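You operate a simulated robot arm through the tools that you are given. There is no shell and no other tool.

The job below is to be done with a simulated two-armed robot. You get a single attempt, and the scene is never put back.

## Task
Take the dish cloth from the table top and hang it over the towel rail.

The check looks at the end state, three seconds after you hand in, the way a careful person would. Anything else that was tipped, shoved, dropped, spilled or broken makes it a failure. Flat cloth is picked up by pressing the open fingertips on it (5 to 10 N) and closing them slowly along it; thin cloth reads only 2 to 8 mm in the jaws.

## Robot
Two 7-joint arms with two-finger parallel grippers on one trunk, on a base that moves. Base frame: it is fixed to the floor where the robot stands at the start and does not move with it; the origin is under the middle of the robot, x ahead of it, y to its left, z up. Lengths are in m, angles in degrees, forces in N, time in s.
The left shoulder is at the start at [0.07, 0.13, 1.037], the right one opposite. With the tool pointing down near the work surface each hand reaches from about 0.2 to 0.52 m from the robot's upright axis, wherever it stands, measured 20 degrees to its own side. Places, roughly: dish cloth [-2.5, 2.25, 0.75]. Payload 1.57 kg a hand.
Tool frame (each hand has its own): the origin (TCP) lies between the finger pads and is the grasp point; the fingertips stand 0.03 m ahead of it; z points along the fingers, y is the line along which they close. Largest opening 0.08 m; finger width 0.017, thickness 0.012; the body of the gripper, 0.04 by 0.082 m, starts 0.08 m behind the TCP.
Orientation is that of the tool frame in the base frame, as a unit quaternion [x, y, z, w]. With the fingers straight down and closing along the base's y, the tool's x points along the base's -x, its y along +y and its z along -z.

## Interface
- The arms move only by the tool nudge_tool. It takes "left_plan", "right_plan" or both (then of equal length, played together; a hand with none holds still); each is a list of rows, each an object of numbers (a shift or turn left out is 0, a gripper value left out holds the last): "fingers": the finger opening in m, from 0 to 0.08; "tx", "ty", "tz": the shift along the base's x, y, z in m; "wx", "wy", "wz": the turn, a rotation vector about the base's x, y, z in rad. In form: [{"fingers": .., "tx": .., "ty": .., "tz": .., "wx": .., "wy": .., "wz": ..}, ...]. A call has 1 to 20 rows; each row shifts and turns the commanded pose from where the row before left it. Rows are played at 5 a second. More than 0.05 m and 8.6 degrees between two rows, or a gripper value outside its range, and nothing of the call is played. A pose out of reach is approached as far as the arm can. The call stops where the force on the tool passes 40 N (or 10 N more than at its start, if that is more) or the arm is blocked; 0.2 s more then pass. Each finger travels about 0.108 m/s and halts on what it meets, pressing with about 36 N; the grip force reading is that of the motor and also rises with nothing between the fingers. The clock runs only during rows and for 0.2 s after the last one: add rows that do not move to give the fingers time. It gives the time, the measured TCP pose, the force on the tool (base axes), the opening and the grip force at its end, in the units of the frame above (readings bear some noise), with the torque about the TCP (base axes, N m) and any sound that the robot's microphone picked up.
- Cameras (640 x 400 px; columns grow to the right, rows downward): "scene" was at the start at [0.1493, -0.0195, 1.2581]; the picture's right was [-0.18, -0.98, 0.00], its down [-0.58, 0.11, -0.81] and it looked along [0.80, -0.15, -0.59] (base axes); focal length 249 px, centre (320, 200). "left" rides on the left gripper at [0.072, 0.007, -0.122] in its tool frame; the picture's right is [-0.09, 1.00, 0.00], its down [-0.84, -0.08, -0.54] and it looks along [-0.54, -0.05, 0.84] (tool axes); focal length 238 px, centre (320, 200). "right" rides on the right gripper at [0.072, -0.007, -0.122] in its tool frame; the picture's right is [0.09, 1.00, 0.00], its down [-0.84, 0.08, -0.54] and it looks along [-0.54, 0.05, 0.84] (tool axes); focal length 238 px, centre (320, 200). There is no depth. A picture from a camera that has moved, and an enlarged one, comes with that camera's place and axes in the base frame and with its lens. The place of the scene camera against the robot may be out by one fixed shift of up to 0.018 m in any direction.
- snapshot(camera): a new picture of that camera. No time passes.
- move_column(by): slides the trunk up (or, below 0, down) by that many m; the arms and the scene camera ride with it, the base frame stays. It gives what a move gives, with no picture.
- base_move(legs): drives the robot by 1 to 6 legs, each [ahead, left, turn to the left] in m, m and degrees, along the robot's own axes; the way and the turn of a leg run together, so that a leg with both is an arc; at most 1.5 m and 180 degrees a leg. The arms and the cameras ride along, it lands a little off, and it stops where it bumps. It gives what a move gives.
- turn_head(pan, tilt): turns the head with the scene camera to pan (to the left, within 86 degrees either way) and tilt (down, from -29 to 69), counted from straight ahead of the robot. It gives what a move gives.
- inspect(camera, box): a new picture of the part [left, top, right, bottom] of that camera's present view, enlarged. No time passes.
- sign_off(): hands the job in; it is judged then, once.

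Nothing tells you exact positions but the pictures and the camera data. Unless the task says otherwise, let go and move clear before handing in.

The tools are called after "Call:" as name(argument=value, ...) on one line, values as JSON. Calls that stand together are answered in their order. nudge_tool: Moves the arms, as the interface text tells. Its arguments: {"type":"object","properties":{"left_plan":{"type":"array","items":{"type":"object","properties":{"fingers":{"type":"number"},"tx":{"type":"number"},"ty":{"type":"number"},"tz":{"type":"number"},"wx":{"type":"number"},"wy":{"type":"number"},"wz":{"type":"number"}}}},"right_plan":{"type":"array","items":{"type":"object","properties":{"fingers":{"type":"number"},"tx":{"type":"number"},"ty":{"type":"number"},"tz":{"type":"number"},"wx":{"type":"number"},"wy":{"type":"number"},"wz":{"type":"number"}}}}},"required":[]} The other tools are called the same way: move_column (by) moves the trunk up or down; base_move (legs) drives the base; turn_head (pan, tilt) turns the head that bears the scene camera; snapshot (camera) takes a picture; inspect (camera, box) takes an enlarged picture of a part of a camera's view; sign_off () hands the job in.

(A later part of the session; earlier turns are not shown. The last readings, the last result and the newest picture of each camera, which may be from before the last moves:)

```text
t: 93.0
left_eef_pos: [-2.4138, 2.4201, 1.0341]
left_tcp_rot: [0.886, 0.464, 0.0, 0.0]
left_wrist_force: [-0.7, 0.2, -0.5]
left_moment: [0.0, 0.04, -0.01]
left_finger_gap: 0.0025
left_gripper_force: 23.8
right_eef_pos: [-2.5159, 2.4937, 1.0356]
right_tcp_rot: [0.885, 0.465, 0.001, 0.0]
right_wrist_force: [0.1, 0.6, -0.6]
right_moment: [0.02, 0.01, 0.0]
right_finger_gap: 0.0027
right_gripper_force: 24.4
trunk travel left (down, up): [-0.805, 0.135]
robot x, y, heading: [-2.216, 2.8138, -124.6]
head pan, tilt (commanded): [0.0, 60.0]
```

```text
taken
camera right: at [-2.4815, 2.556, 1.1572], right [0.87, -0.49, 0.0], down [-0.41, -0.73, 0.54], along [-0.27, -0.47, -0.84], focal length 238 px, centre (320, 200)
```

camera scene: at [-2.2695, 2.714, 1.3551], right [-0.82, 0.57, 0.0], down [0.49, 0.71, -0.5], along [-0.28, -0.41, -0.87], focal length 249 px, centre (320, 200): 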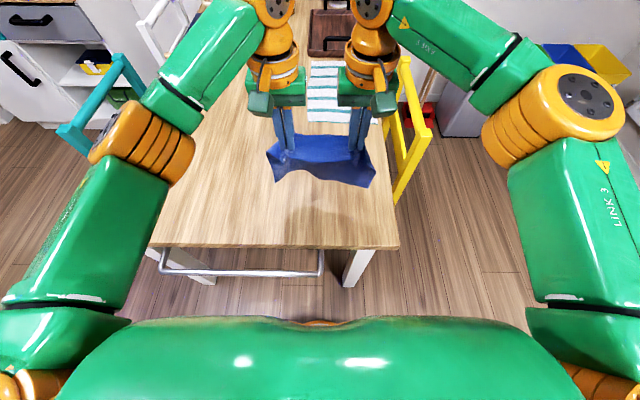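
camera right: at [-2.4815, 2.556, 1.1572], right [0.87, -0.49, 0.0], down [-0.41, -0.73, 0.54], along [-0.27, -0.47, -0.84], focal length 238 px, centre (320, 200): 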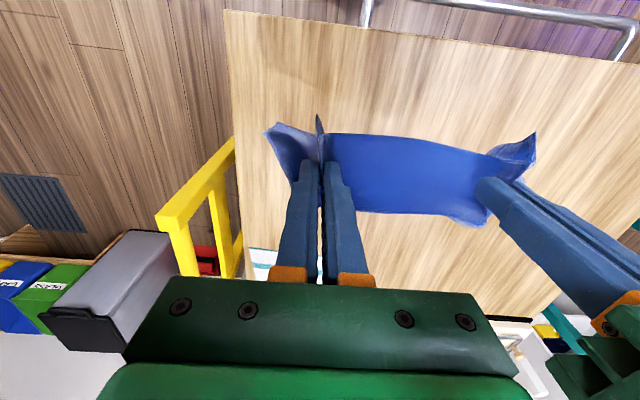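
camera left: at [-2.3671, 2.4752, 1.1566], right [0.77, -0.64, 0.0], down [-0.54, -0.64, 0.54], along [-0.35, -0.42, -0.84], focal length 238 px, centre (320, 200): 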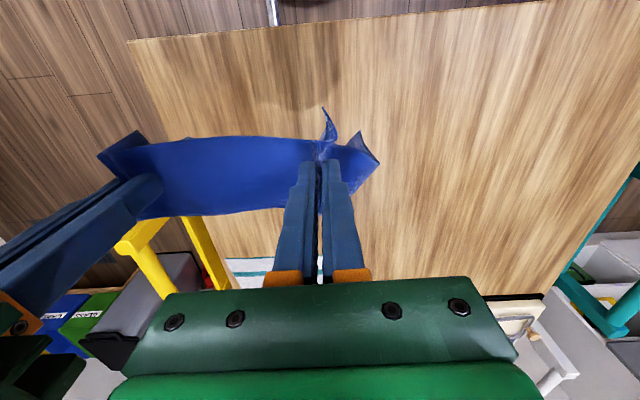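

The cloth hangs free from both hands. I'll strafe the base left 0.22 m so it is centred over the rail.

Call:
base_move(legs=[[0, 0.222, 0]])

Call:
nudge_tool(left_plan=[{"tx": 0.0114, "ty": 0.0164}, {"tx": 0.0114, "ty": 0.0164}, {"tx": 0.0114, "ty": 0.0164}, {"tx": 0.0114, "ty": 0.0164}, {}, {}], right_plan=[{"tx": 0.0114, "ty": 0.0164}, {"tx": 0.0114, "ty": 0.0164}, {"tx": 0.0114, "ty": 0.0164}, {"tx": 0.0114, "ty": 0.0164}, {}, {}])

Call:
snapshot(camera="scene")

Call:
snapshot(camera="left")

Call:
snapshot(camera="right")

```text
t: 94.7
left_eef_pos: [-2.2326, 2.2939, 1.035]
left_tcp_rot: [0.886, 0.463, 0.0, 0.001]
left_wrist_force: [0.4, -0.4, 0.7]
left_moment: [0.01, 0.01, -0.01]
left_finger_gap: 0.0025
left_gripper_force: 23.3
right_eef_pos: [-2.3336, 2.3674, 1.0352]
right_tcp_rot: [0.886, 0.463, 0.0, 0.0]
right_wrist_force: [0.0, -1.4, -0.5]
right_moment: [0.0, 0.0, 0.01]
right_finger_gap: 0.0025
right_gripper_force: 24.1
trunk travel left (down, up): [-0.805, 0.135]
robot x, y, heading: [-2.0304, 2.6845, -124.5]
head pan, tilt (commanded): [0.0, 60.0]
```

```text
t: 96.1
left_eef_pos: [-2.1825, 2.3593, 1.0329]
left_tcp_rot: [0.886, 0.463, 0.0, 0.0]
left_wrist_force: [-0.2, 0.2, -1.0]
left_moment: [0.02, -0.01, -0.01]
left_finger_gap: 0.0024
left_gripper_force: 24.3
right_eef_pos: [-2.2869, 2.4323, 1.0356]
right_tcp_rot: [0.886, 0.463, -0.001, 0.0]
right_wrist_force: [-0.1, -0.4, 0.0]
right_moment: [0.0, 0.02, -0.01]
right_finger_gap: 0.0025
right_gripper_force: 23.8
trunk travel left (down, up): [-0.805, 0.135]
robot x, y, heading: [-2.0293, 2.6881, -124.7]
head pan, tilt (commanded): [0.0, 60.0]
```

```text
taken
camera scene: at [-2.0847, 2.5858, 1.3551], right [-0.82, 0.57, 0.0], down [0.49, 0.71, -0.5], along [-0.29, -0.41, -0.87], focal length 249 px, centre (320, 200)
```

scene: 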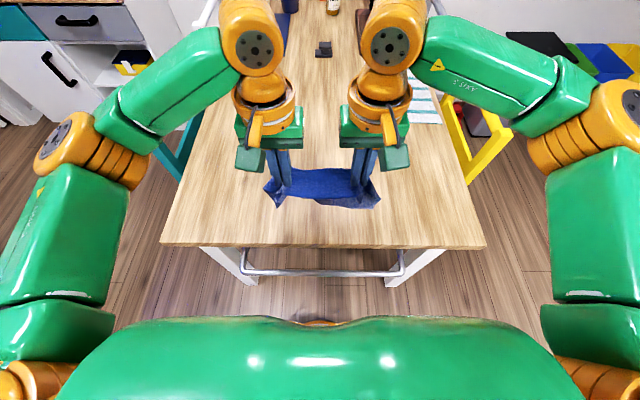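

```text
taken
camera left: at [-2.1366, 2.4131, 1.1554], right [0.77, -0.64, 0.0], down [-0.54, -0.64, 0.54], along [-0.35, -0.41, -0.84], focal length 238 px, centre (320, 200)
```

left: 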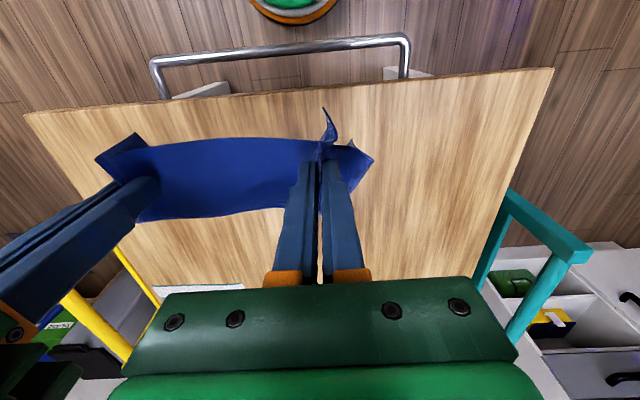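

```text
taken
camera right: at [-2.2516, 2.4936, 1.1579], right [0.87, -0.49, 0.0], down [-0.41, -0.73, 0.54], along [-0.27, -0.47, -0.84], focal length 238 px, centre (320, 200)
```

right: 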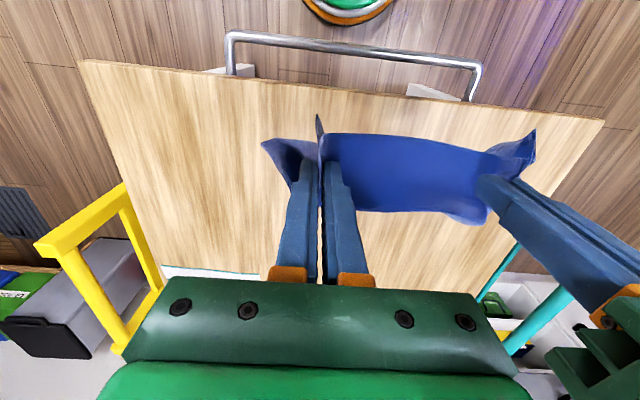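

Rail bar is at about z≈0.67, right under the hands' centre line, with roughly a 4 cm gap to the table edge. I'll zoom on the cloth to see how it hangs.

Call:
inspect(camera="scene", box=[220, 140, 420, 290])

Call:
inspect(camera="right", box=[220, 20, 560, 240])

Call:
inspect(camera="left", box=[80, 20, 420, 240])

```text
2.67 times, centred on (320, 215) of scene
camera zoom: at [-2.0847, 2.5858, 1.3551], right [-0.82, 0.57, 0.0], down [0.49, 0.71, -0.5], along [-0.29, -0.41, -0.87], focal length 663 px, centre (320, 160)
```

zoom: 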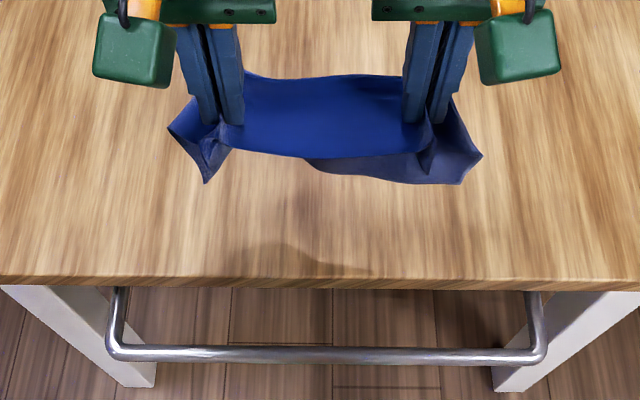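

```text
1.82 times, centred on (390, 130) of right
camera zoom: at [-2.2516, 2.4936, 1.1579], right [0.87, -0.49, 0.0], down [-0.41, -0.73, 0.54], along [-0.27, -0.47, -0.84], focal length 433 px, centre (193, 327)
```

zoom: 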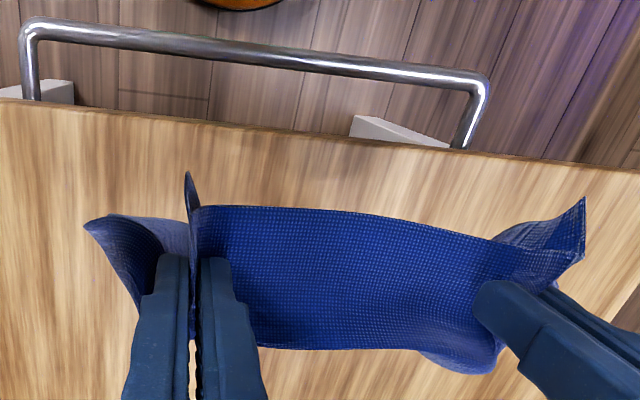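

```text
1.82 times, centred on (250, 130) of left
camera zoom: at [-2.1366, 2.4131, 1.1554], right [0.77, -0.64, 0.0], down [-0.54, -0.64, 0.54], along [-0.35, -0.41, -0.84], focal length 433 px, centre (447, 327)
```

zoom: 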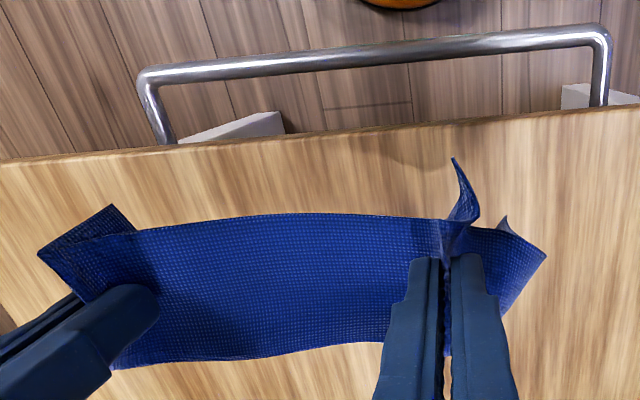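

The cloth leaves the fingers as a short horizontal strip and then drops down about 3–4 cm table-side of the fingers. I'll move the hands back so the hanging part is over the gap between bar and table, and lower part way to check.

Call:
nudge_tool(left_plan=[{"tx": 0.0107, "ty": 0.0154}, {"tx": 0.0107, "ty": 0.0154}, {"tx": 0.0107, "ty": 0.0154}, {"tx": 0.0107, "ty": 0.0154}, {"tz": -0.02}, {"tz": -0.02}, {"tz": -0.02}, {}, {}], right_plan=[{"tx": 0.0107, "ty": 0.0154}, {"tx": 0.0107, "ty": 0.0154}, {"tx": 0.0107, "ty": 0.0154}, {"tx": 0.0107, "ty": 0.0154}, {"tz": -0.02}, {"tz": -0.02}, {"tz": -0.02}, {}, {}])

Call:
inspect(camera="scene", box=[200, 140, 440, 300])

Call:
snapshot(camera="left")

Call:
snapshot(camera="right")

```text
t: 98.1
left_eef_pos: [-2.1406, 2.4197, 0.9751]
left_tcp_rot: [0.886, 0.463, 0.0, -0.001]
left_wrist_force: [-0.4, 0.6, 0.1]
left_moment: [-0.01, 0.02, -0.01]
left_finger_gap: 0.0025
left_gripper_force: 23.7
right_eef_pos: [-2.2445, 2.4944, 0.9761]
right_tcp_rot: [0.886, 0.464, 0.0, -0.001]
right_wrist_force: [-0.5, 0.8, 0.0]
right_moment: [0.01, 0.05, 0.03]
right_finger_gap: 0.0023
right_gripper_force: 23.7
trunk travel left (down, up): [-0.805, 0.135]
robot x, y, heading: [-2.0288, 2.6853, -125.1]
head pan, tilt (commanded): [0.0, 60.0]
```

```text
2.50 times, centred on (320, 220) of scene
camera zoom: at [-2.0846, 2.5862, 1.3551], right [-0.82, 0.57, 0.0], down [0.49, 0.71, -0.5], along [-0.29, -0.41, -0.87], focal length 622 px, centre (320, 150)
```

zoom: 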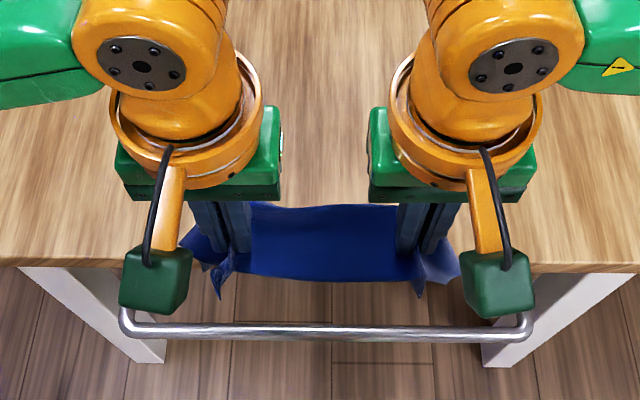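

```text
taken
camera left: at [-2.0939, 2.4747, 1.0963], right [0.76, -0.64, 0.0], down [-0.54, -0.64, 0.54], along [-0.35, -0.41, -0.84], focal length 238 px, centre (320, 200)
```

left: 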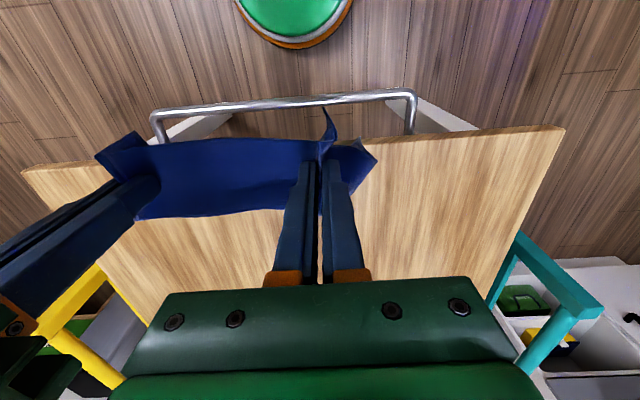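

```text
taken
camera right: at [-2.2093, 2.5568, 1.0971], right [0.87, -0.49, 0.0], down [-0.41, -0.73, 0.54], along [-0.27, -0.47, -0.84], focal length 238 px, centre (320, 200)
```

right: 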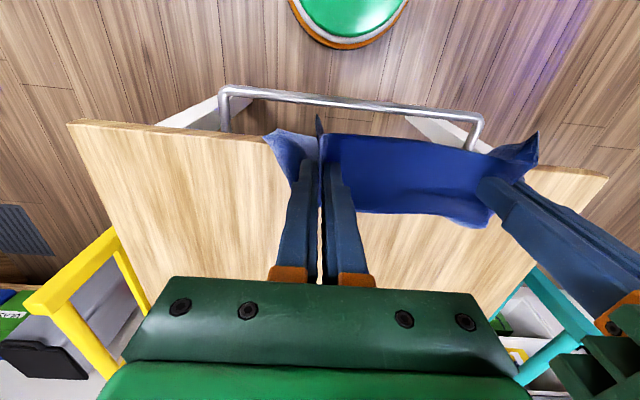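

Fingers are now directly above the bar, and the hanging part should be above the gap. I'll lower in small stages, watching for cloth showing on the table side or the robot side of the bar.

Call:
nudge_tool(left_plan=[{"tz": -0.015}, {"tz": -0.015}, {"tz": -0.015}, {"tz": -0.015}, {}, {}], right_plan=[{"tz": -0.015}, {"tz": -0.015}, {"tz": -0.015}, {"tz": -0.015}, {}, {}])

Call:
snapshot(camera="left")

Call:
snapshot(camera="right")

Call:
inspect(camera="scene", box=[200, 140, 440, 300])

```text
t: 99.5
left_eef_pos: [-2.1421, 2.4205, 0.9138]
left_tcp_rot: [0.886, 0.463, 0.0, 0.0]
left_wrist_force: [0.3, -0.9, 0.4]
left_moment: [0.02, 0.02, -0.05]
left_finger_gap: 0.0028
left_gripper_force: 23.2
right_eef_pos: [-2.2442, 2.4925, 0.915]
right_tcp_rot: [0.886, 0.463, 0.0, 0.0]
right_wrist_force: [0.1, -0.1, 1.3]
right_moment: [-0.02, 0.02, -0.01]
right_finger_gap: 0.0023
right_gripper_force: 23.7
trunk travel left (down, up): [-0.805, 0.135]
robot x, y, heading: [-2.0322, 2.6855, -124.6]
head pan, tilt (commanded): [0.0, 60.0]
```

```text
taken
camera left: at [-2.0947, 2.475, 1.0362], right [0.76, -0.64, 0.0], down [-0.54, -0.64, 0.54], along [-0.35, -0.41, -0.84], focal length 238 px, centre (320, 200)
```

left: 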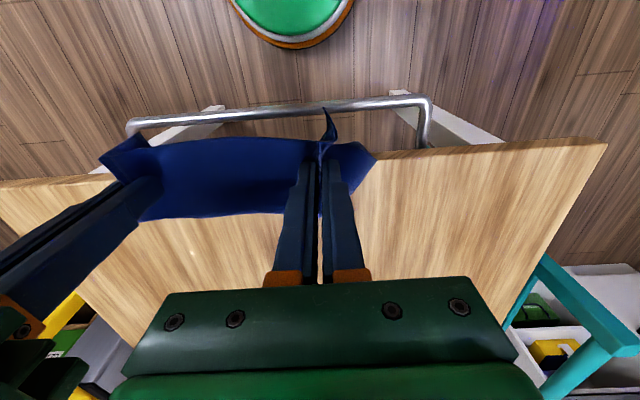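

```text
taken
camera right: at [-2.2092, 2.5548, 1.0373], right [0.87, -0.49, 0.0], down [-0.41, -0.73, 0.54], along [-0.27, -0.47, -0.84], focal length 238 px, centre (320, 200)
```

right: 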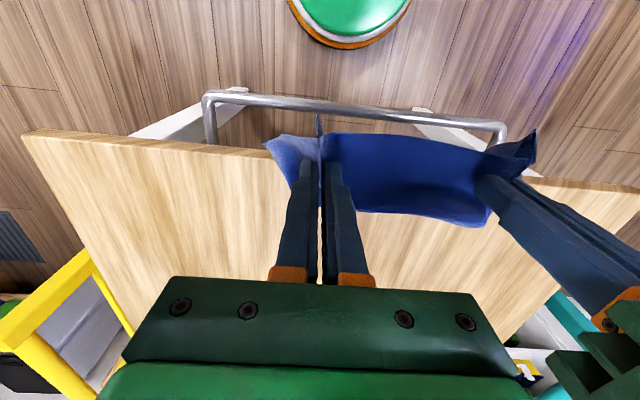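

```text
2.50 times, centred on (320, 220) of scene
camera zoom: at [-2.0846, 2.5863, 1.3551], right [-0.82, 0.57, 0.0], down [0.49, 0.71, -0.5], along [-0.29, -0.41, -0.87], focal length 622 px, centre (320, 150)
```

zoom: 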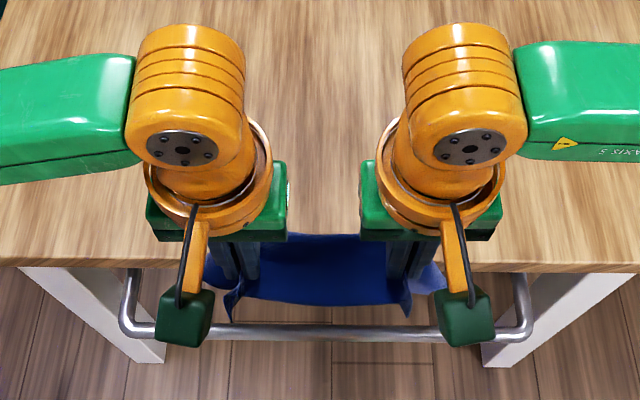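

I see the hanging part drifts toward the table side, so I'll use the edge to guide it: back the base 3 cm so the fingers are just outside the bar with the cloth strip lying across it, then lower the hands straight down on the outside.

Call:
base_move(legs=[[-0.03, 0, 0]])

Call:
snapshot(camera="left")

Call:
snapshot(camera="right")

```text
t: 100.3
left_eef_pos: [-2.1261, 2.4413, 0.9137]
left_tcp_rot: [0.886, 0.463, 0.002, -0.001]
left_wrist_force: [0.1, 0.4, -0.2]
left_moment: [0.01, -0.02, 0.0]
left_finger_gap: 0.0025
left_gripper_force: 24.2
right_eef_pos: [-2.2294, 2.5141, 0.9144]
right_tcp_rot: [0.886, 0.464, 0.002, -0.002]
right_wrist_force: [-0.8, 0.0, -0.6]
right_moment: [0.06, 0.01, 0.03]
right_finger_gap: 0.0023
right_gripper_force: 23.7
trunk travel left (down, up): [-0.805, 0.135]
robot x, y, heading: [-2.0137, 2.7091, -124.8]
head pan, tilt (commanded): [0.0, 60.0]
```

```text
taken
camera left: at [-2.0804, 2.4956, 1.0352], right [0.76, -0.64, 0.0], down [-0.54, -0.64, 0.54], along [-0.35, -0.41, -0.84], focal length 238 px, centre (320, 200)
```

left: 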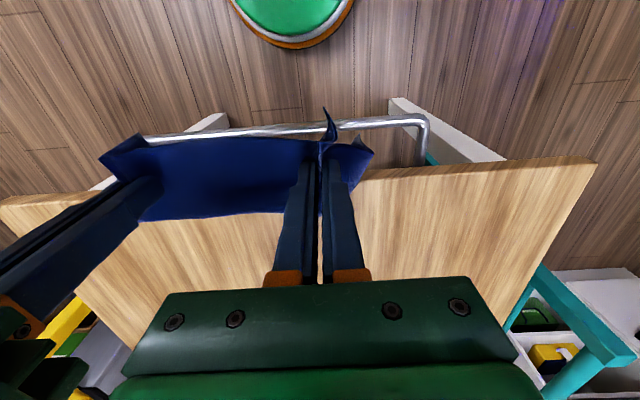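

```text
taken
camera right: at [-2.1949, 2.5752, 1.0363], right [0.87, -0.49, 0.0], down [-0.42, -0.73, 0.54], along [-0.27, -0.47, -0.84], focal length 238 px, centre (320, 200)
```

right: 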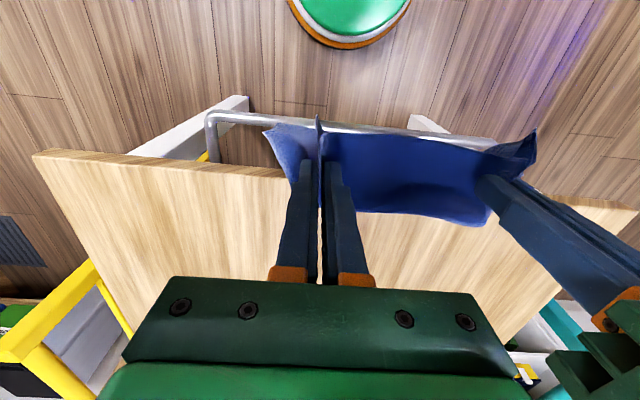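

Fingers sit about 1 cm outside the bar. I'll lower in stages and watch.

Call:
nudge_tool(left_plan=[{"tz": -0.015, "tx": 0.0015, "ty": 0.002}, {"tz": -0.015, "tx": 0.0015, "ty": 0.002}, {"tz": -0.015}, {"tz": -0.015}, {"tz": -0.015}, {"tz": -0.015}, {}, {}], right_plan=[{"tz": -0.015, "tx": 0.0015, "ty": 0.002}, {"tz": -0.015, "tx": 0.0015, "ty": 0.002}, {"tz": -0.015}, {"tz": -0.015}, {"tz": -0.015}, {"tz": -0.015}, {}, {}])

Call:
snapshot(camera="left")

Call:
snapshot(camera="right")

Call:
snapshot(camera="scene")

```text
t: 102.1
left_eef_pos: [-2.1205, 2.4482, 0.8227]
left_tcp_rot: [0.886, 0.463, 0.0, 0.0]
left_wrist_force: [-0.4, 0.4, -0.2]
left_moment: [0.02, 0.01, 0.02]
left_finger_gap: 0.0025
left_gripper_force: 23.9
right_eef_pos: [-2.2254, 2.5202, 0.8265]
right_tcp_rot: [0.886, 0.463, 0.0, 0.0]
right_wrist_force: [0.4, 0.0, 0.3]
right_moment: [-0.01, 0.02, 0.06]
right_finger_gap: 0.0022
right_gripper_force: 23.5
trunk travel left (down, up): [-0.805, 0.135]
robot x, y, heading: [-2.015, 2.709, -124.7]
head pan, tilt (commanded): [0.0, 60.0]
```

```text
taken
camera left: at [-2.0746, 2.5028, 0.9452], right [0.76, -0.64, 0.0], down [-0.54, -0.64, 0.54], along [-0.35, -0.41, -0.84], focal length 238 px, centre (320, 200)
```

left: 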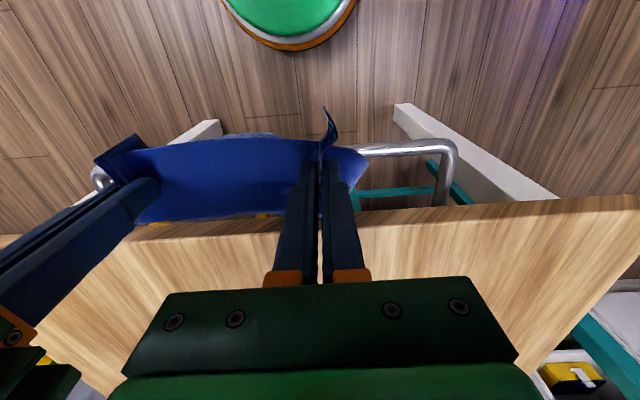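

```text
taken
camera right: at [-2.1896, 2.5831, 0.9487], right [0.87, -0.49, 0.0], down [-0.41, -0.73, 0.54], along [-0.27, -0.47, -0.84], focal length 238 px, centre (320, 200)
```

right: 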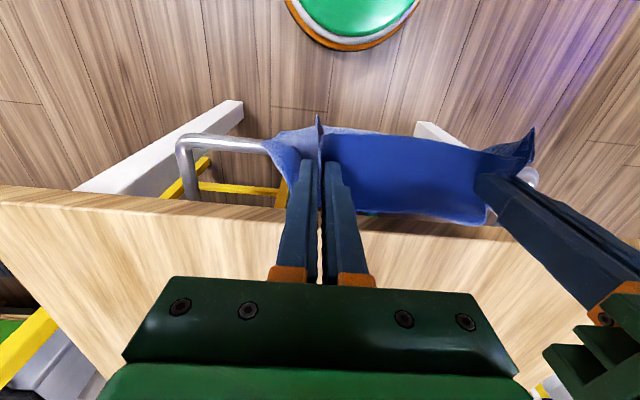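

```text
taken
camera scene: at [-2.0677, 2.6106, 1.3551], right [-0.82, 0.57, 0.0], down [0.49, 0.71, -0.5], along [-0.29, -0.41, -0.87], focal length 249 px, centre (320, 200)
```

scene: 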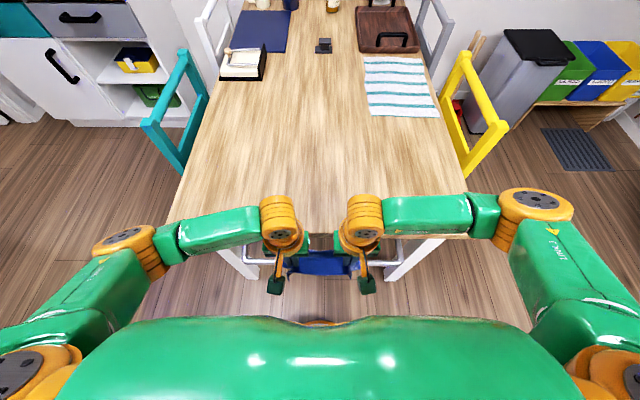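

Most of the strip has sunk past the table edge, but I see a lighter fringe of cloth peeking beyond the near edge. I'll zoom in to see which side of the bar the hanging part is on.

Call:
inspect(camera="left", box=[70, 90, 390, 250])

Call:
inspect(camera="right", box=[230, 90, 560, 255])

Call:
inspect(camera="scene", box=[230, 210, 410, 320])

```text
2.00 times, centred on (230, 170) of left
camera zoom: at [-2.0746, 2.5028, 0.9452], right [0.76, -0.64, 0.0], down [-0.54, -0.64, 0.54], along [-0.35, -0.41, -0.84], focal length 477 px, centre (500, 260)
```

zoom: 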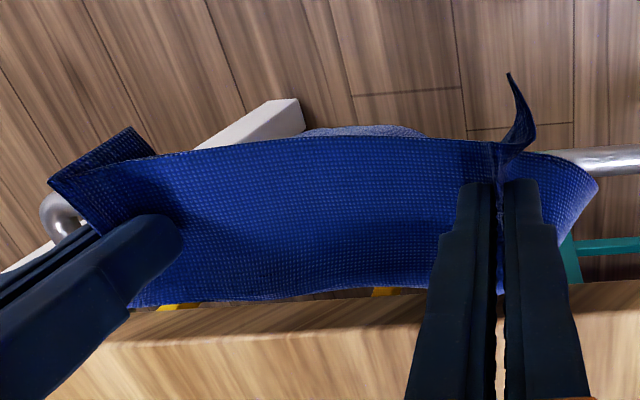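

```text
1.94 times, centred on (395, 172) of right
camera zoom: at [-2.1896, 2.5831, 0.9487], right [0.87, -0.49, 0.0], down [-0.41, -0.73, 0.54], along [-0.27, -0.47, -0.84], focal length 462 px, centre (174, 253)
```

zoom: 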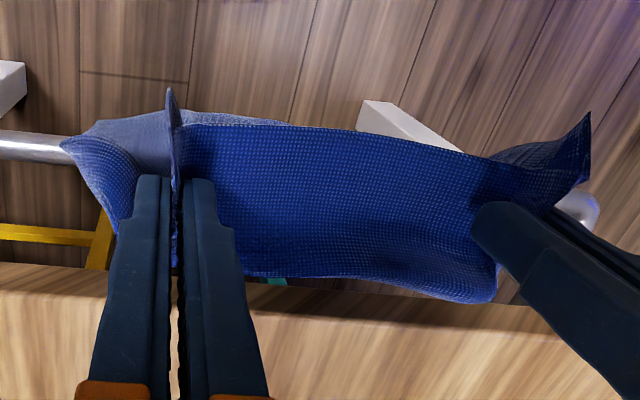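

```text
3.56 times, centred on (320, 265) of scene
camera zoom: at [-2.0677, 2.6106, 1.3551], right [-0.82, 0.57, 0.0], down [0.49, 0.71, -0.5], along [-0.29, -0.41, -0.87], focal length 884 px, centre (320, -31)
```

zoom: 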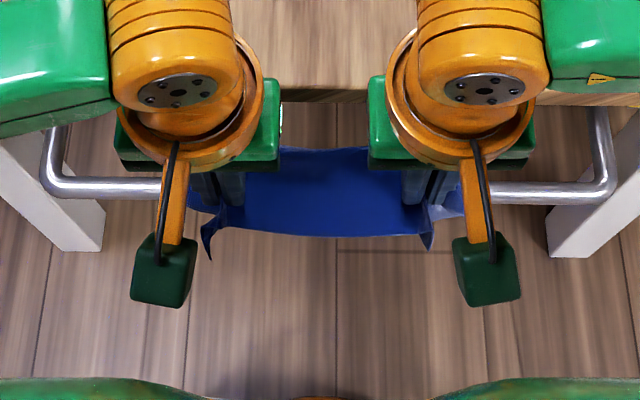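

The hanging part actually fell just on the robot side of the bar (it covers the bar in the right view), so it hangs only about 2–3 cm table-side of the fingers. I'll raise it, shift 3.5 cm toward the table so it is over the gap, and lower again.

Call:
nudge_tool(left_plan=[{"tz": 0.03}, {"tz": 0.03}, {"tz": 0.03}, {"tz": 0.04}, {}, {"tx": -0.0103, "ty": -0.0148}, {"tx": -0.0103, "ty": -0.0148}, {}, {}, {}], right_plan=[{"tz": 0.03}, {"tz": 0.03}, {"tz": 0.03}, {"tz": 0.04}, {}, {"tx": -0.0103, "ty": -0.0148}, {"tx": -0.0103, "ty": -0.0148}, {}, {}, {}])

Call:
snapshot(camera="right")

Call:
snapshot(camera="left")

Call:
inspect(camera="scene", box=[230, 180, 410, 290])

```text
t: 104.3
left_eef_pos: [-2.1431, 2.4185, 0.9536]
left_tcp_rot: [0.886, 0.463, 0.0, -0.001]
left_wrist_force: [-0.2, 0.4, 0.6]
left_moment: [0.04, -0.01, -0.01]
left_finger_gap: 0.0023
left_gripper_force: 24.0
right_eef_pos: [-2.2457, 2.4913, 0.9562]
right_tcp_rot: [0.886, 0.463, 0.0, 0.001]
right_wrist_force: [0.2, -0.2, -0.9]
right_moment: [-0.03, 0.03, 0.04]
right_finger_gap: 0.0025
right_gripper_force: 23.8
trunk travel left (down, up): [-0.805, 0.135]
robot x, y, heading: [-2.0149, 2.7119, -125.0]
head pan, tilt (commanded): [0.0, 60.0]
```

```text
taken
camera right: at [-2.2105, 2.5526, 1.0789], right [0.87, -0.49, 0.0], down [-0.41, -0.73, 0.54], along [-0.27, -0.47, -0.84], focal length 238 px, centre (320, 200)
```

right: 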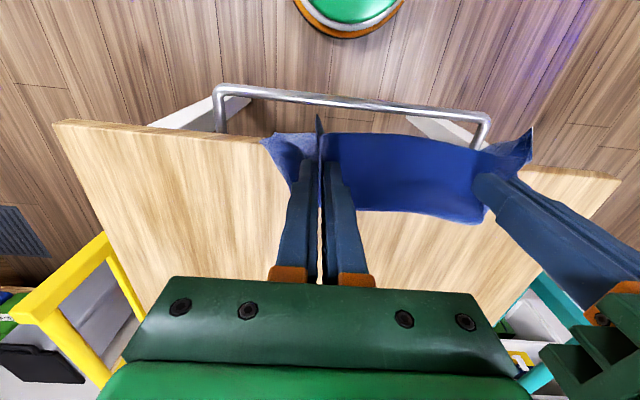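

```text
taken
camera left: at [-2.0968, 2.4736, 1.0757], right [0.76, -0.64, 0.0], down [-0.54, -0.64, 0.54], along [-0.35, -0.41, -0.84], focal length 238 px, centre (320, 200)
```

left: 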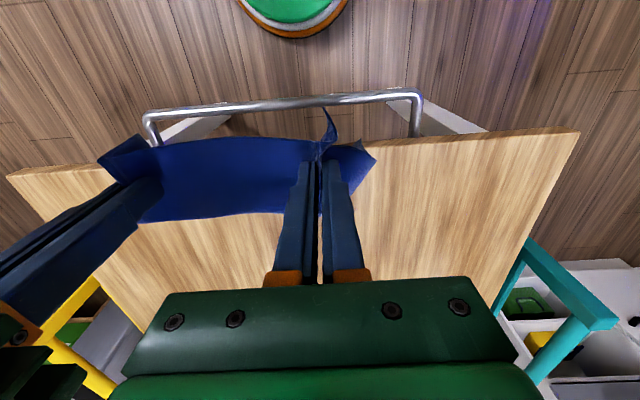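

```text
3.56 times, centred on (320, 235) of scene
camera zoom: at [-2.0678, 2.6103, 1.3551], right [-0.82, 0.57, 0.0], down [0.49, 0.71, -0.5], along [-0.29, -0.41, -0.87], focal length 884 px, centre (320, 76)
```

zoom: 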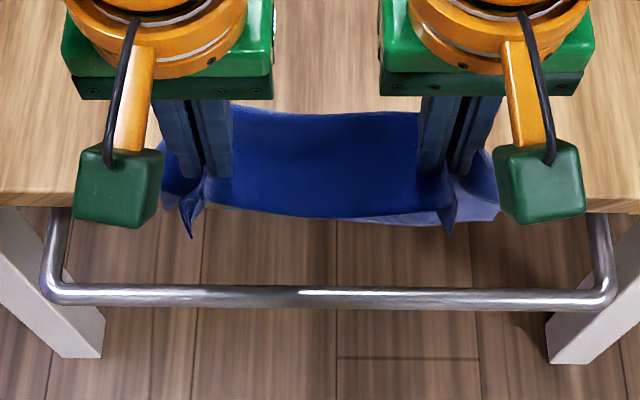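

Now the hanging edge's visible part sits between the table edge and the bar in the scene view. I'll nudge 5 mm toward me and lower in stages.

Call:
nudge_tool(left_plan=[{"tx": 0.0034, "ty": 0.0049}, {}, {"tz": -0.015}, {"tz": -0.015}, {"tz": -0.015}, {"tz": -0.015}, {"tz": -0.015}, {"tz": -0.015}, {}, {}], right_plan=[{"tx": 0.0034, "ty": 0.0049}, {}, {"tz": -0.015}, {"tz": -0.015}, {"tz": -0.015}, {"tz": -0.015}, {"tz": -0.015}, {"tz": -0.015}, {}, {}])

Call:
inspect(camera="right", box=[200, 80, 560, 260])

Call:
inspect(camera="left", box=[70, 80, 430, 260])

Call:
inspect(camera="scene", box=[230, 180, 410, 290])

```text
t: 106.5
left_eef_pos: [-2.1378, 2.424, 0.8655]
left_tcp_rot: [0.887, 0.463, 0.0, 0.0]
left_wrist_force: [0.4, 0.4, 0.2]
left_moment: [-0.04, -0.01, -0.02]
left_finger_gap: 0.0027
left_gripper_force: 24.1
right_eef_pos: [-2.2426, 2.497, 0.865]
right_tcp_rot: [0.886, 0.463, 0.0, 0.001]
right_wrist_force: [-0.3, -1.1, 0.2]
right_moment: [0.01, 0.0, 0.0]
right_finger_gap: 0.0025
right_gripper_force: 24.9
trunk travel left (down, up): [-0.805, 0.135]
robot x, y, heading: [-2.0142, 2.709, -124.7]
head pan, tilt (commanded): [0.0, 60.0]
```

```text
1.78 times, centred on (380, 170) of right
camera zoom: at [-2.2065, 2.5589, 0.9867], right [0.87, -0.49, 0.0], down [-0.41, -0.73, 0.54], along [-0.27, -0.47, -0.84], focal length 424 px, centre (213, 253)
```

zoom: 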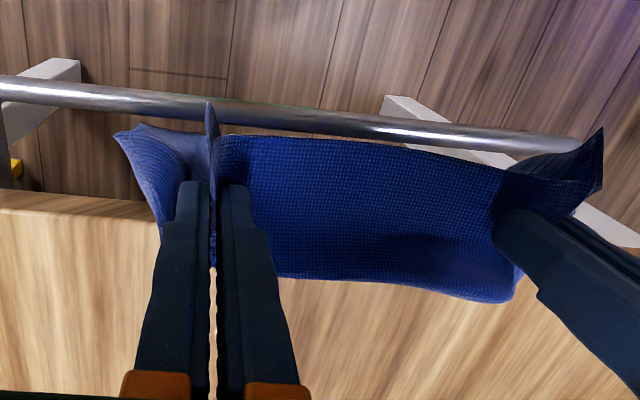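

```text
1.78 times, centred on (250, 170) of left
camera zoom: at [-2.091, 2.4783, 0.9864], right [0.76, -0.64, 0.0], down [-0.54, -0.64, 0.54], along [-0.35, -0.42, -0.84], focal length 424 px, centre (444, 253)
```

zoom: 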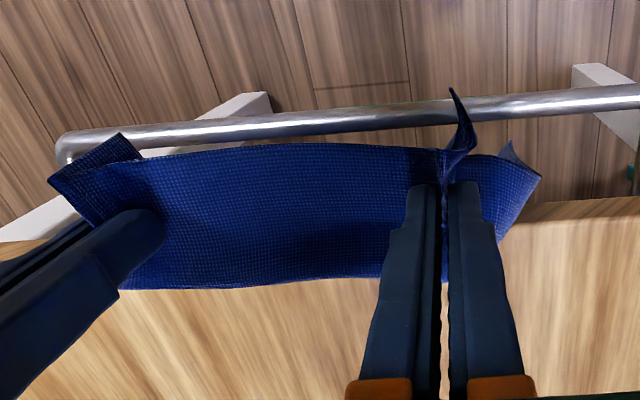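

```text
3.56 times, centred on (320, 235) of scene
camera zoom: at [-2.0676, 2.6105, 1.3551], right [-0.82, 0.57, 0.0], down [0.49, 0.71, -0.5], along [-0.29, -0.41, -0.87], focal length 884 px, centre (320, 76)
```

zoom: 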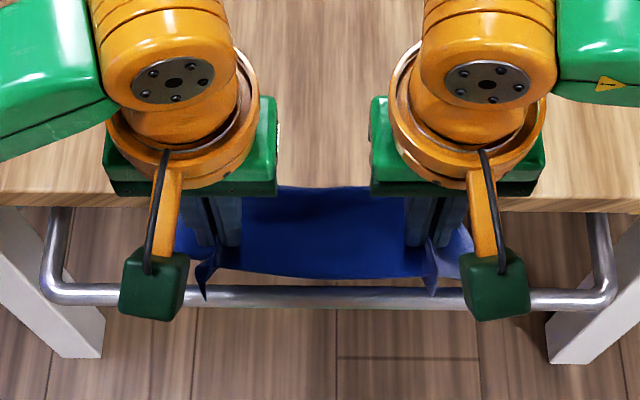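

The bar is now fully visible with no cloth outside it; the hanging part is behind it. I'll keep lowering.

Call:
nudge_tool(left_plan=[{"tz": -0.015}, {"tz": -0.015}, {"tz": -0.015}, {"tz": -0.015}, {}, {}], right_plan=[{"tz": -0.015}, {"tz": -0.015}, {"tz": -0.015}, {"tz": -0.015}, {}, {}])

Call:
inspect(camera="right", box=[200, 80, 560, 260])

Call:
inspect(camera="left", box=[70, 80, 430, 260])

Call:
inspect(camera="scene", box=[230, 180, 410, 290])

```text
t: 107.9
left_eef_pos: [-2.1381, 2.4239, 0.8043]
left_tcp_rot: [0.886, 0.463, -0.001, -0.001]
left_wrist_force: [0.2, 0.1, 0.4]
left_moment: [0.0, 0.02, -0.02]
left_finger_gap: 0.0027
left_gripper_force: 23.8
right_eef_pos: [-2.243, 2.4971, 0.805]
right_tcp_rot: [0.886, 0.463, 0.0, 0.0]
right_wrist_force: [0.1, -0.1, -0.1]
right_moment: [0.02, -0.02, 0.01]
right_finger_gap: 0.0028
right_gripper_force: 24.0
trunk travel left (down, up): [-0.805, 0.135]
robot x, y, heading: [-2.0126, 2.7114, -124.8]
head pan, tilt (commanded): [0.0, 60.0]
```

```text
1.78 times, centred on (380, 170) of right
camera zoom: at [-2.2072, 2.5586, 0.9267], right [0.87, -0.49, 0.0], down [-0.41, -0.73, 0.54], along [-0.27, -0.47, -0.84], focal length 424 px, centre (213, 253)
```

zoom: 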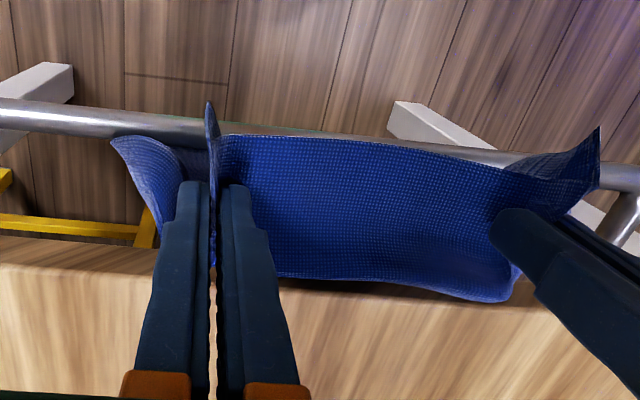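

```text
1.78 times, centred on (250, 170) of left
camera zoom: at [-2.0919, 2.4782, 0.9255], right [0.77, -0.64, 0.0], down [-0.54, -0.64, 0.54], along [-0.35, -0.42, -0.84], focal length 424 px, centre (444, 253)
```

zoom: 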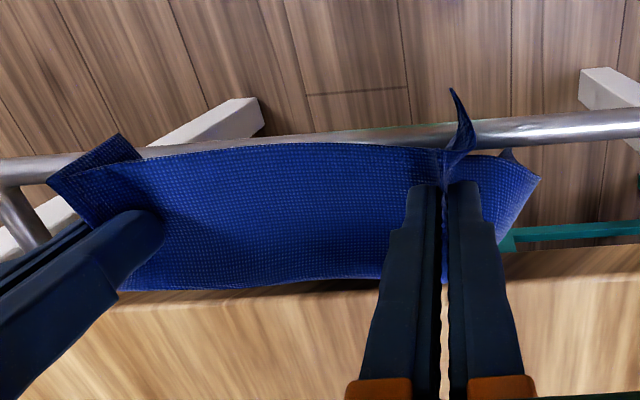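

```text
3.56 times, centred on (320, 235) of scene
camera zoom: at [-2.0677, 2.6105, 1.3551], right [-0.82, 0.57, 0.0], down [0.49, 0.71, -0.5], along [-0.29, -0.41, -0.87], focal length 884 px, centre (320, 76)
```

zoom: 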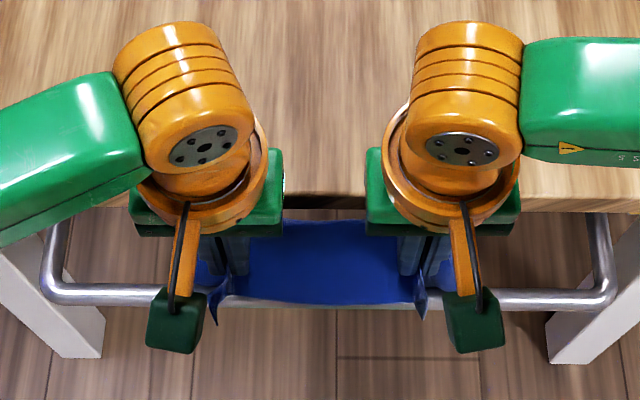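

The strip now lies squarely between table edge and bar with nothing outside. I'll lower further until it's just above the bar.

Call:
nudge_tool(left_plan=[{"tz": -0.015}, {"tz": -0.015}, {"tz": -0.015}, {"tz": -0.012}, {}, {}], right_plan=[{"tz": -0.015}, {"tz": -0.015}, {"tz": -0.015}, {"tz": -0.012}, {}, {}])

Call:
inspect(camera="right", box=[200, 80, 560, 260])

Call:
inspect(camera="left", box=[70, 80, 430, 260])

Call:
inspect(camera="scene", box=[230, 180, 410, 290])

```text
t: 109.3
left_eef_pos: [-2.1379, 2.4245, 0.7468]
left_tcp_rot: [0.886, 0.464, 0.0, 0.0]
left_wrist_force: [0.0, -0.6, -0.7]
left_moment: [-0.02, 0.0, 0.01]
left_finger_gap: 0.0025
left_gripper_force: 23.5
right_eef_pos: [-2.2418, 2.4962, 0.7487]
right_tcp_rot: [0.886, 0.463, 0.0, -0.001]
right_wrist_force: [-0.5, 0.2, 1.3]
right_moment: [0.03, 0.01, 0.0]
right_finger_gap: 0.0025
right_gripper_force: 24.4
trunk travel left (down, up): [-0.805, 0.135]
robot x, y, heading: [-2.0117, 2.7129, -124.7]
head pan, tilt (commanded): [0.0, 60.0]
```

```text
1.78 times, centred on (380, 170) of right
camera zoom: at [-2.2066, 2.5587, 0.8704], right [0.87, -0.49, 0.0], down [-0.41, -0.73, 0.54], along [-0.27, -0.47, -0.84], focal length 424 px, centre (213, 253)
```

zoom: 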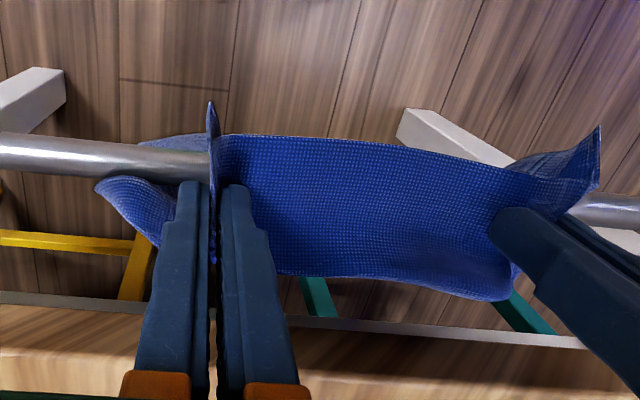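

```text
1.78 times, centred on (250, 170) of left
camera zoom: at [-2.091, 2.4784, 0.8687], right [0.76, -0.64, 0.0], down [-0.54, -0.64, 0.54], along [-0.35, -0.41, -0.84], focal length 424 px, centre (444, 253)
```

zoom: 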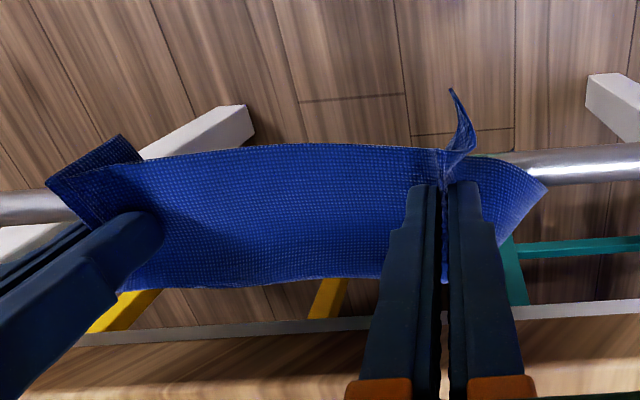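

```text
3.56 times, centred on (320, 235) of scene
camera zoom: at [-2.0676, 2.6106, 1.3551], right [-0.82, 0.57, 0.0], down [0.49, 0.71, -0.5], along [-0.29, -0.41, -0.87], focal length 884 px, centre (320, 76)
```

zoom: 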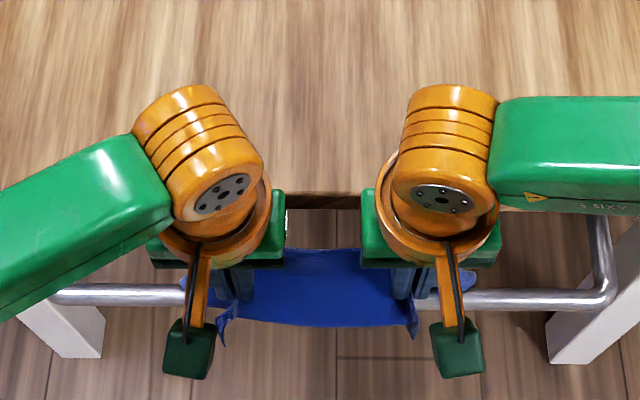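

The hanging part is now in the gap behind the bar, with the bar in front of it. I'll pull the held edge toward me over the bar and then down on the outside.

Call:
nudge_tool(left_plan=[{"tx": 0.005, "ty": 0.0072}, {"tx": 0.005, "ty": 0.0072}, {"tx": 0.005, "ty": 0.0072}, {"tx": 0.005, "ty": 0.0072}, {"tz": -0.012}, {"tz": -0.012}, {"tz": -0.012}, {}, {}], right_plan=[{"tx": 0.005, "ty": 0.0072}, {"tx": 0.005, "ty": 0.0072}, {"tx": 0.005, "ty": 0.0072}, {"tx": 0.005, "ty": 0.0072}, {"tz": -0.012}, {"tz": -0.012}, {"tz": -0.012}, {}, {}])

Call:
inspect(camera="right", box=[200, 80, 560, 260])

Call:
inspect(camera="left", box=[70, 80, 430, 260])

Call:
inspect(camera="scene", box=[230, 200, 410, 310])

```text
t: 111.3
left_eef_pos: [-2.119, 2.4522, 0.71]
left_tcp_rot: [0.886, 0.464, 0.0, 0.001]
left_wrist_force: [0.2, 0.9, 0.3]
left_moment: [0.03, -0.01, -0.01]
left_finger_gap: 0.0026
left_gripper_force: 24.1
right_eef_pos: [-2.2217, 2.5265, 0.7131]
right_tcp_rot: [0.886, 0.463, 0.0, 0.0]
right_wrist_force: [-0.7, -0.2, -0.4]
right_moment: [0.04, 0.01, -0.02]
right_finger_gap: 0.0022
right_gripper_force: 23.9
trunk travel left (down, up): [-0.805, 0.135]
robot x, y, heading: [-2.0167, 2.7096, -124.4]
head pan, tilt (commanded): [0.0, 60.0]
```

```text
1.78 times, centred on (380, 170) of right
camera zoom: at [-2.1861, 2.5885, 0.8353], right [0.87, -0.49, 0.0], down [-0.41, -0.73, 0.54], along [-0.27, -0.47, -0.84], focal length 424 px, centre (213, 253)
```

zoom: 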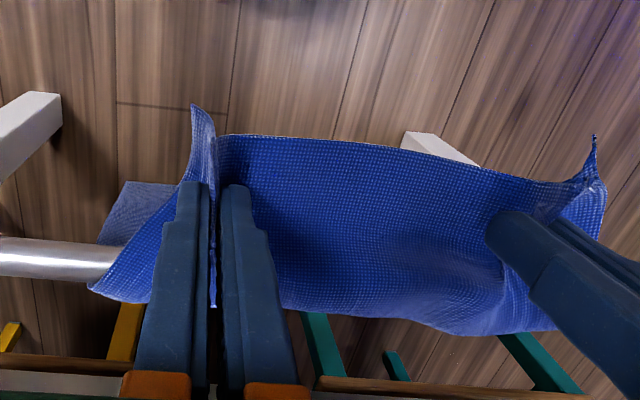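

```text
1.78 times, centred on (250, 170) of left
camera zoom: at [-2.0722, 2.5068, 0.8329], right [0.76, -0.64, 0.0], down [-0.54, -0.64, 0.54], along [-0.35, -0.42, -0.84], focal length 424 px, centre (444, 253)
```

zoom: 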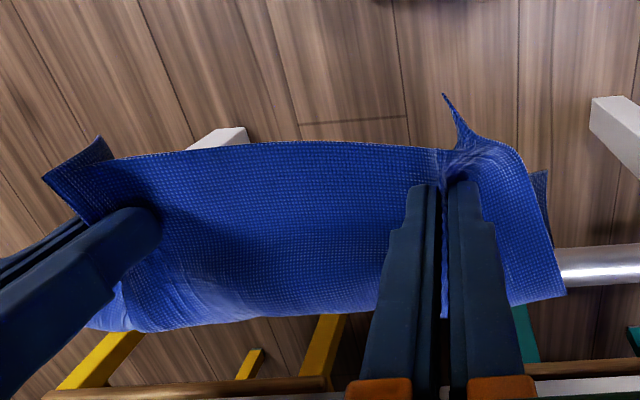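

```text
3.56 times, centred on (320, 255) of scene
camera zoom: at [-2.0676, 2.6106, 1.3551], right [-0.82, 0.57, 0.0], down [0.49, 0.71, -0.5], along [-0.29, -0.41, -0.87], focal length 884 px, centre (320, 4)
```

zoom: 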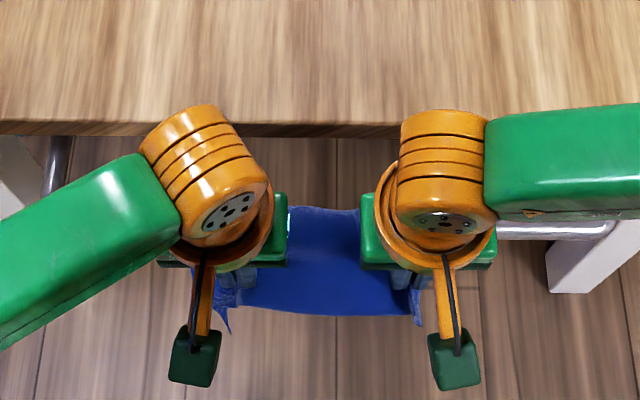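

The cloth now wraps over the bar with its tail behind it. I'll lower the held edge further on the outside to even up the two sides.

Call:
nudge_tool(left_plan=[{"tz": -0.012}, {"tz": -0.012}, {"tz": -0.012}, {"tz": -0.012}, {"tz": -0.012}, {}, {}], right_plan=[{"tz": -0.012}, {"tz": -0.012}, {"tz": -0.012}, {"tz": -0.012}, {"tz": -0.014}, {}, {}])

Call:
inspect(camera="right", box=[200, 80, 560, 280])

Call:
inspect(camera="left", box=[70, 80, 430, 280])

Call:
inspect(camera="scene", box=[230, 200, 410, 310])

```text
t: 112.9
left_eef_pos: [-2.1184, 2.4532, 0.6496]
left_tcp_rot: [0.886, 0.464, 0.0, -0.001]
left_wrist_force: [0.4, -0.1, 0.0]
left_moment: [0.0, 0.02, 0.01]
left_finger_gap: 0.0025
left_gripper_force: 24.1
right_eef_pos: [-2.2217, 2.5256, 0.6521]
right_tcp_rot: [0.886, 0.463, 0.0, 0.001]
right_wrist_force: [0.0, 0.2, -0.3]
right_moment: [0.0, -0.01, -0.03]
right_finger_gap: 0.0026
right_gripper_force: 23.8
trunk travel left (down, up): [-0.805, 0.135]
robot x, y, heading: [-2.013, 2.7101, -124.7]
head pan, tilt (commanded): [0.0, 60.0]
```

```text
1.78 times, centred on (380, 180) of right
camera zoom: at [-2.1867, 2.5882, 0.7734], right [0.87, -0.49, 0.0], down [-0.41, -0.73, 0.54], along [-0.27, -0.47, -0.84], focal length 424 px, centre (213, 236)
```

zoom: 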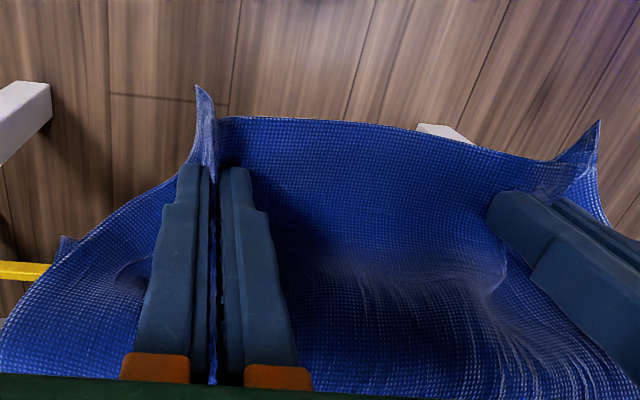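

```text
1.78 times, centred on (250, 180) of left
camera zoom: at [-2.0725, 2.5083, 0.7724], right [0.77, -0.64, 0.0], down [-0.54, -0.64, 0.54], along [-0.35, -0.42, -0.84], focal length 424 px, centre (444, 236)
```

zoom: 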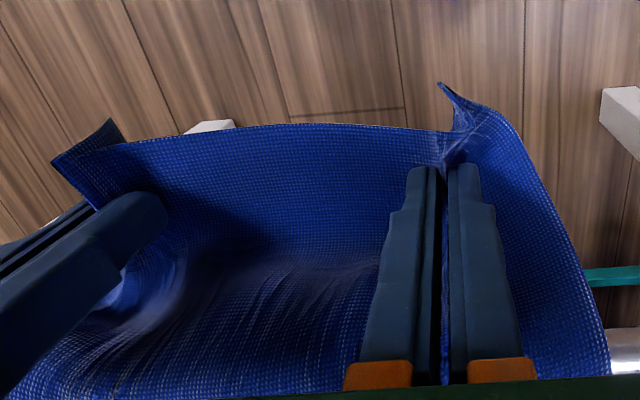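

```text
3.56 times, centred on (320, 255) of scene
camera zoom: at [-2.0676, 2.6106, 1.3551], right [-0.82, 0.57, 0.0], down [0.49, 0.71, -0.5], along [-0.29, -0.41, -0.87], focal length 884 px, centre (320, 4)
```

zoom: 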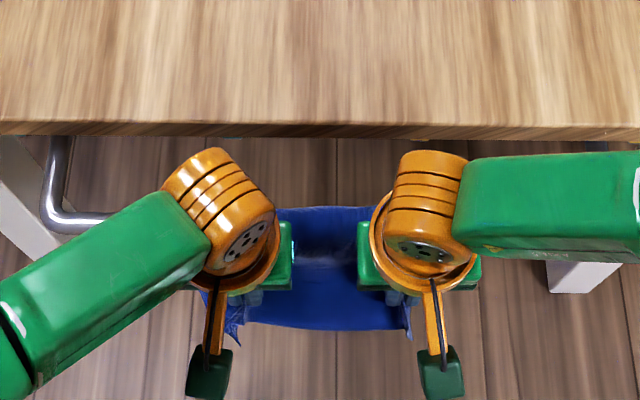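

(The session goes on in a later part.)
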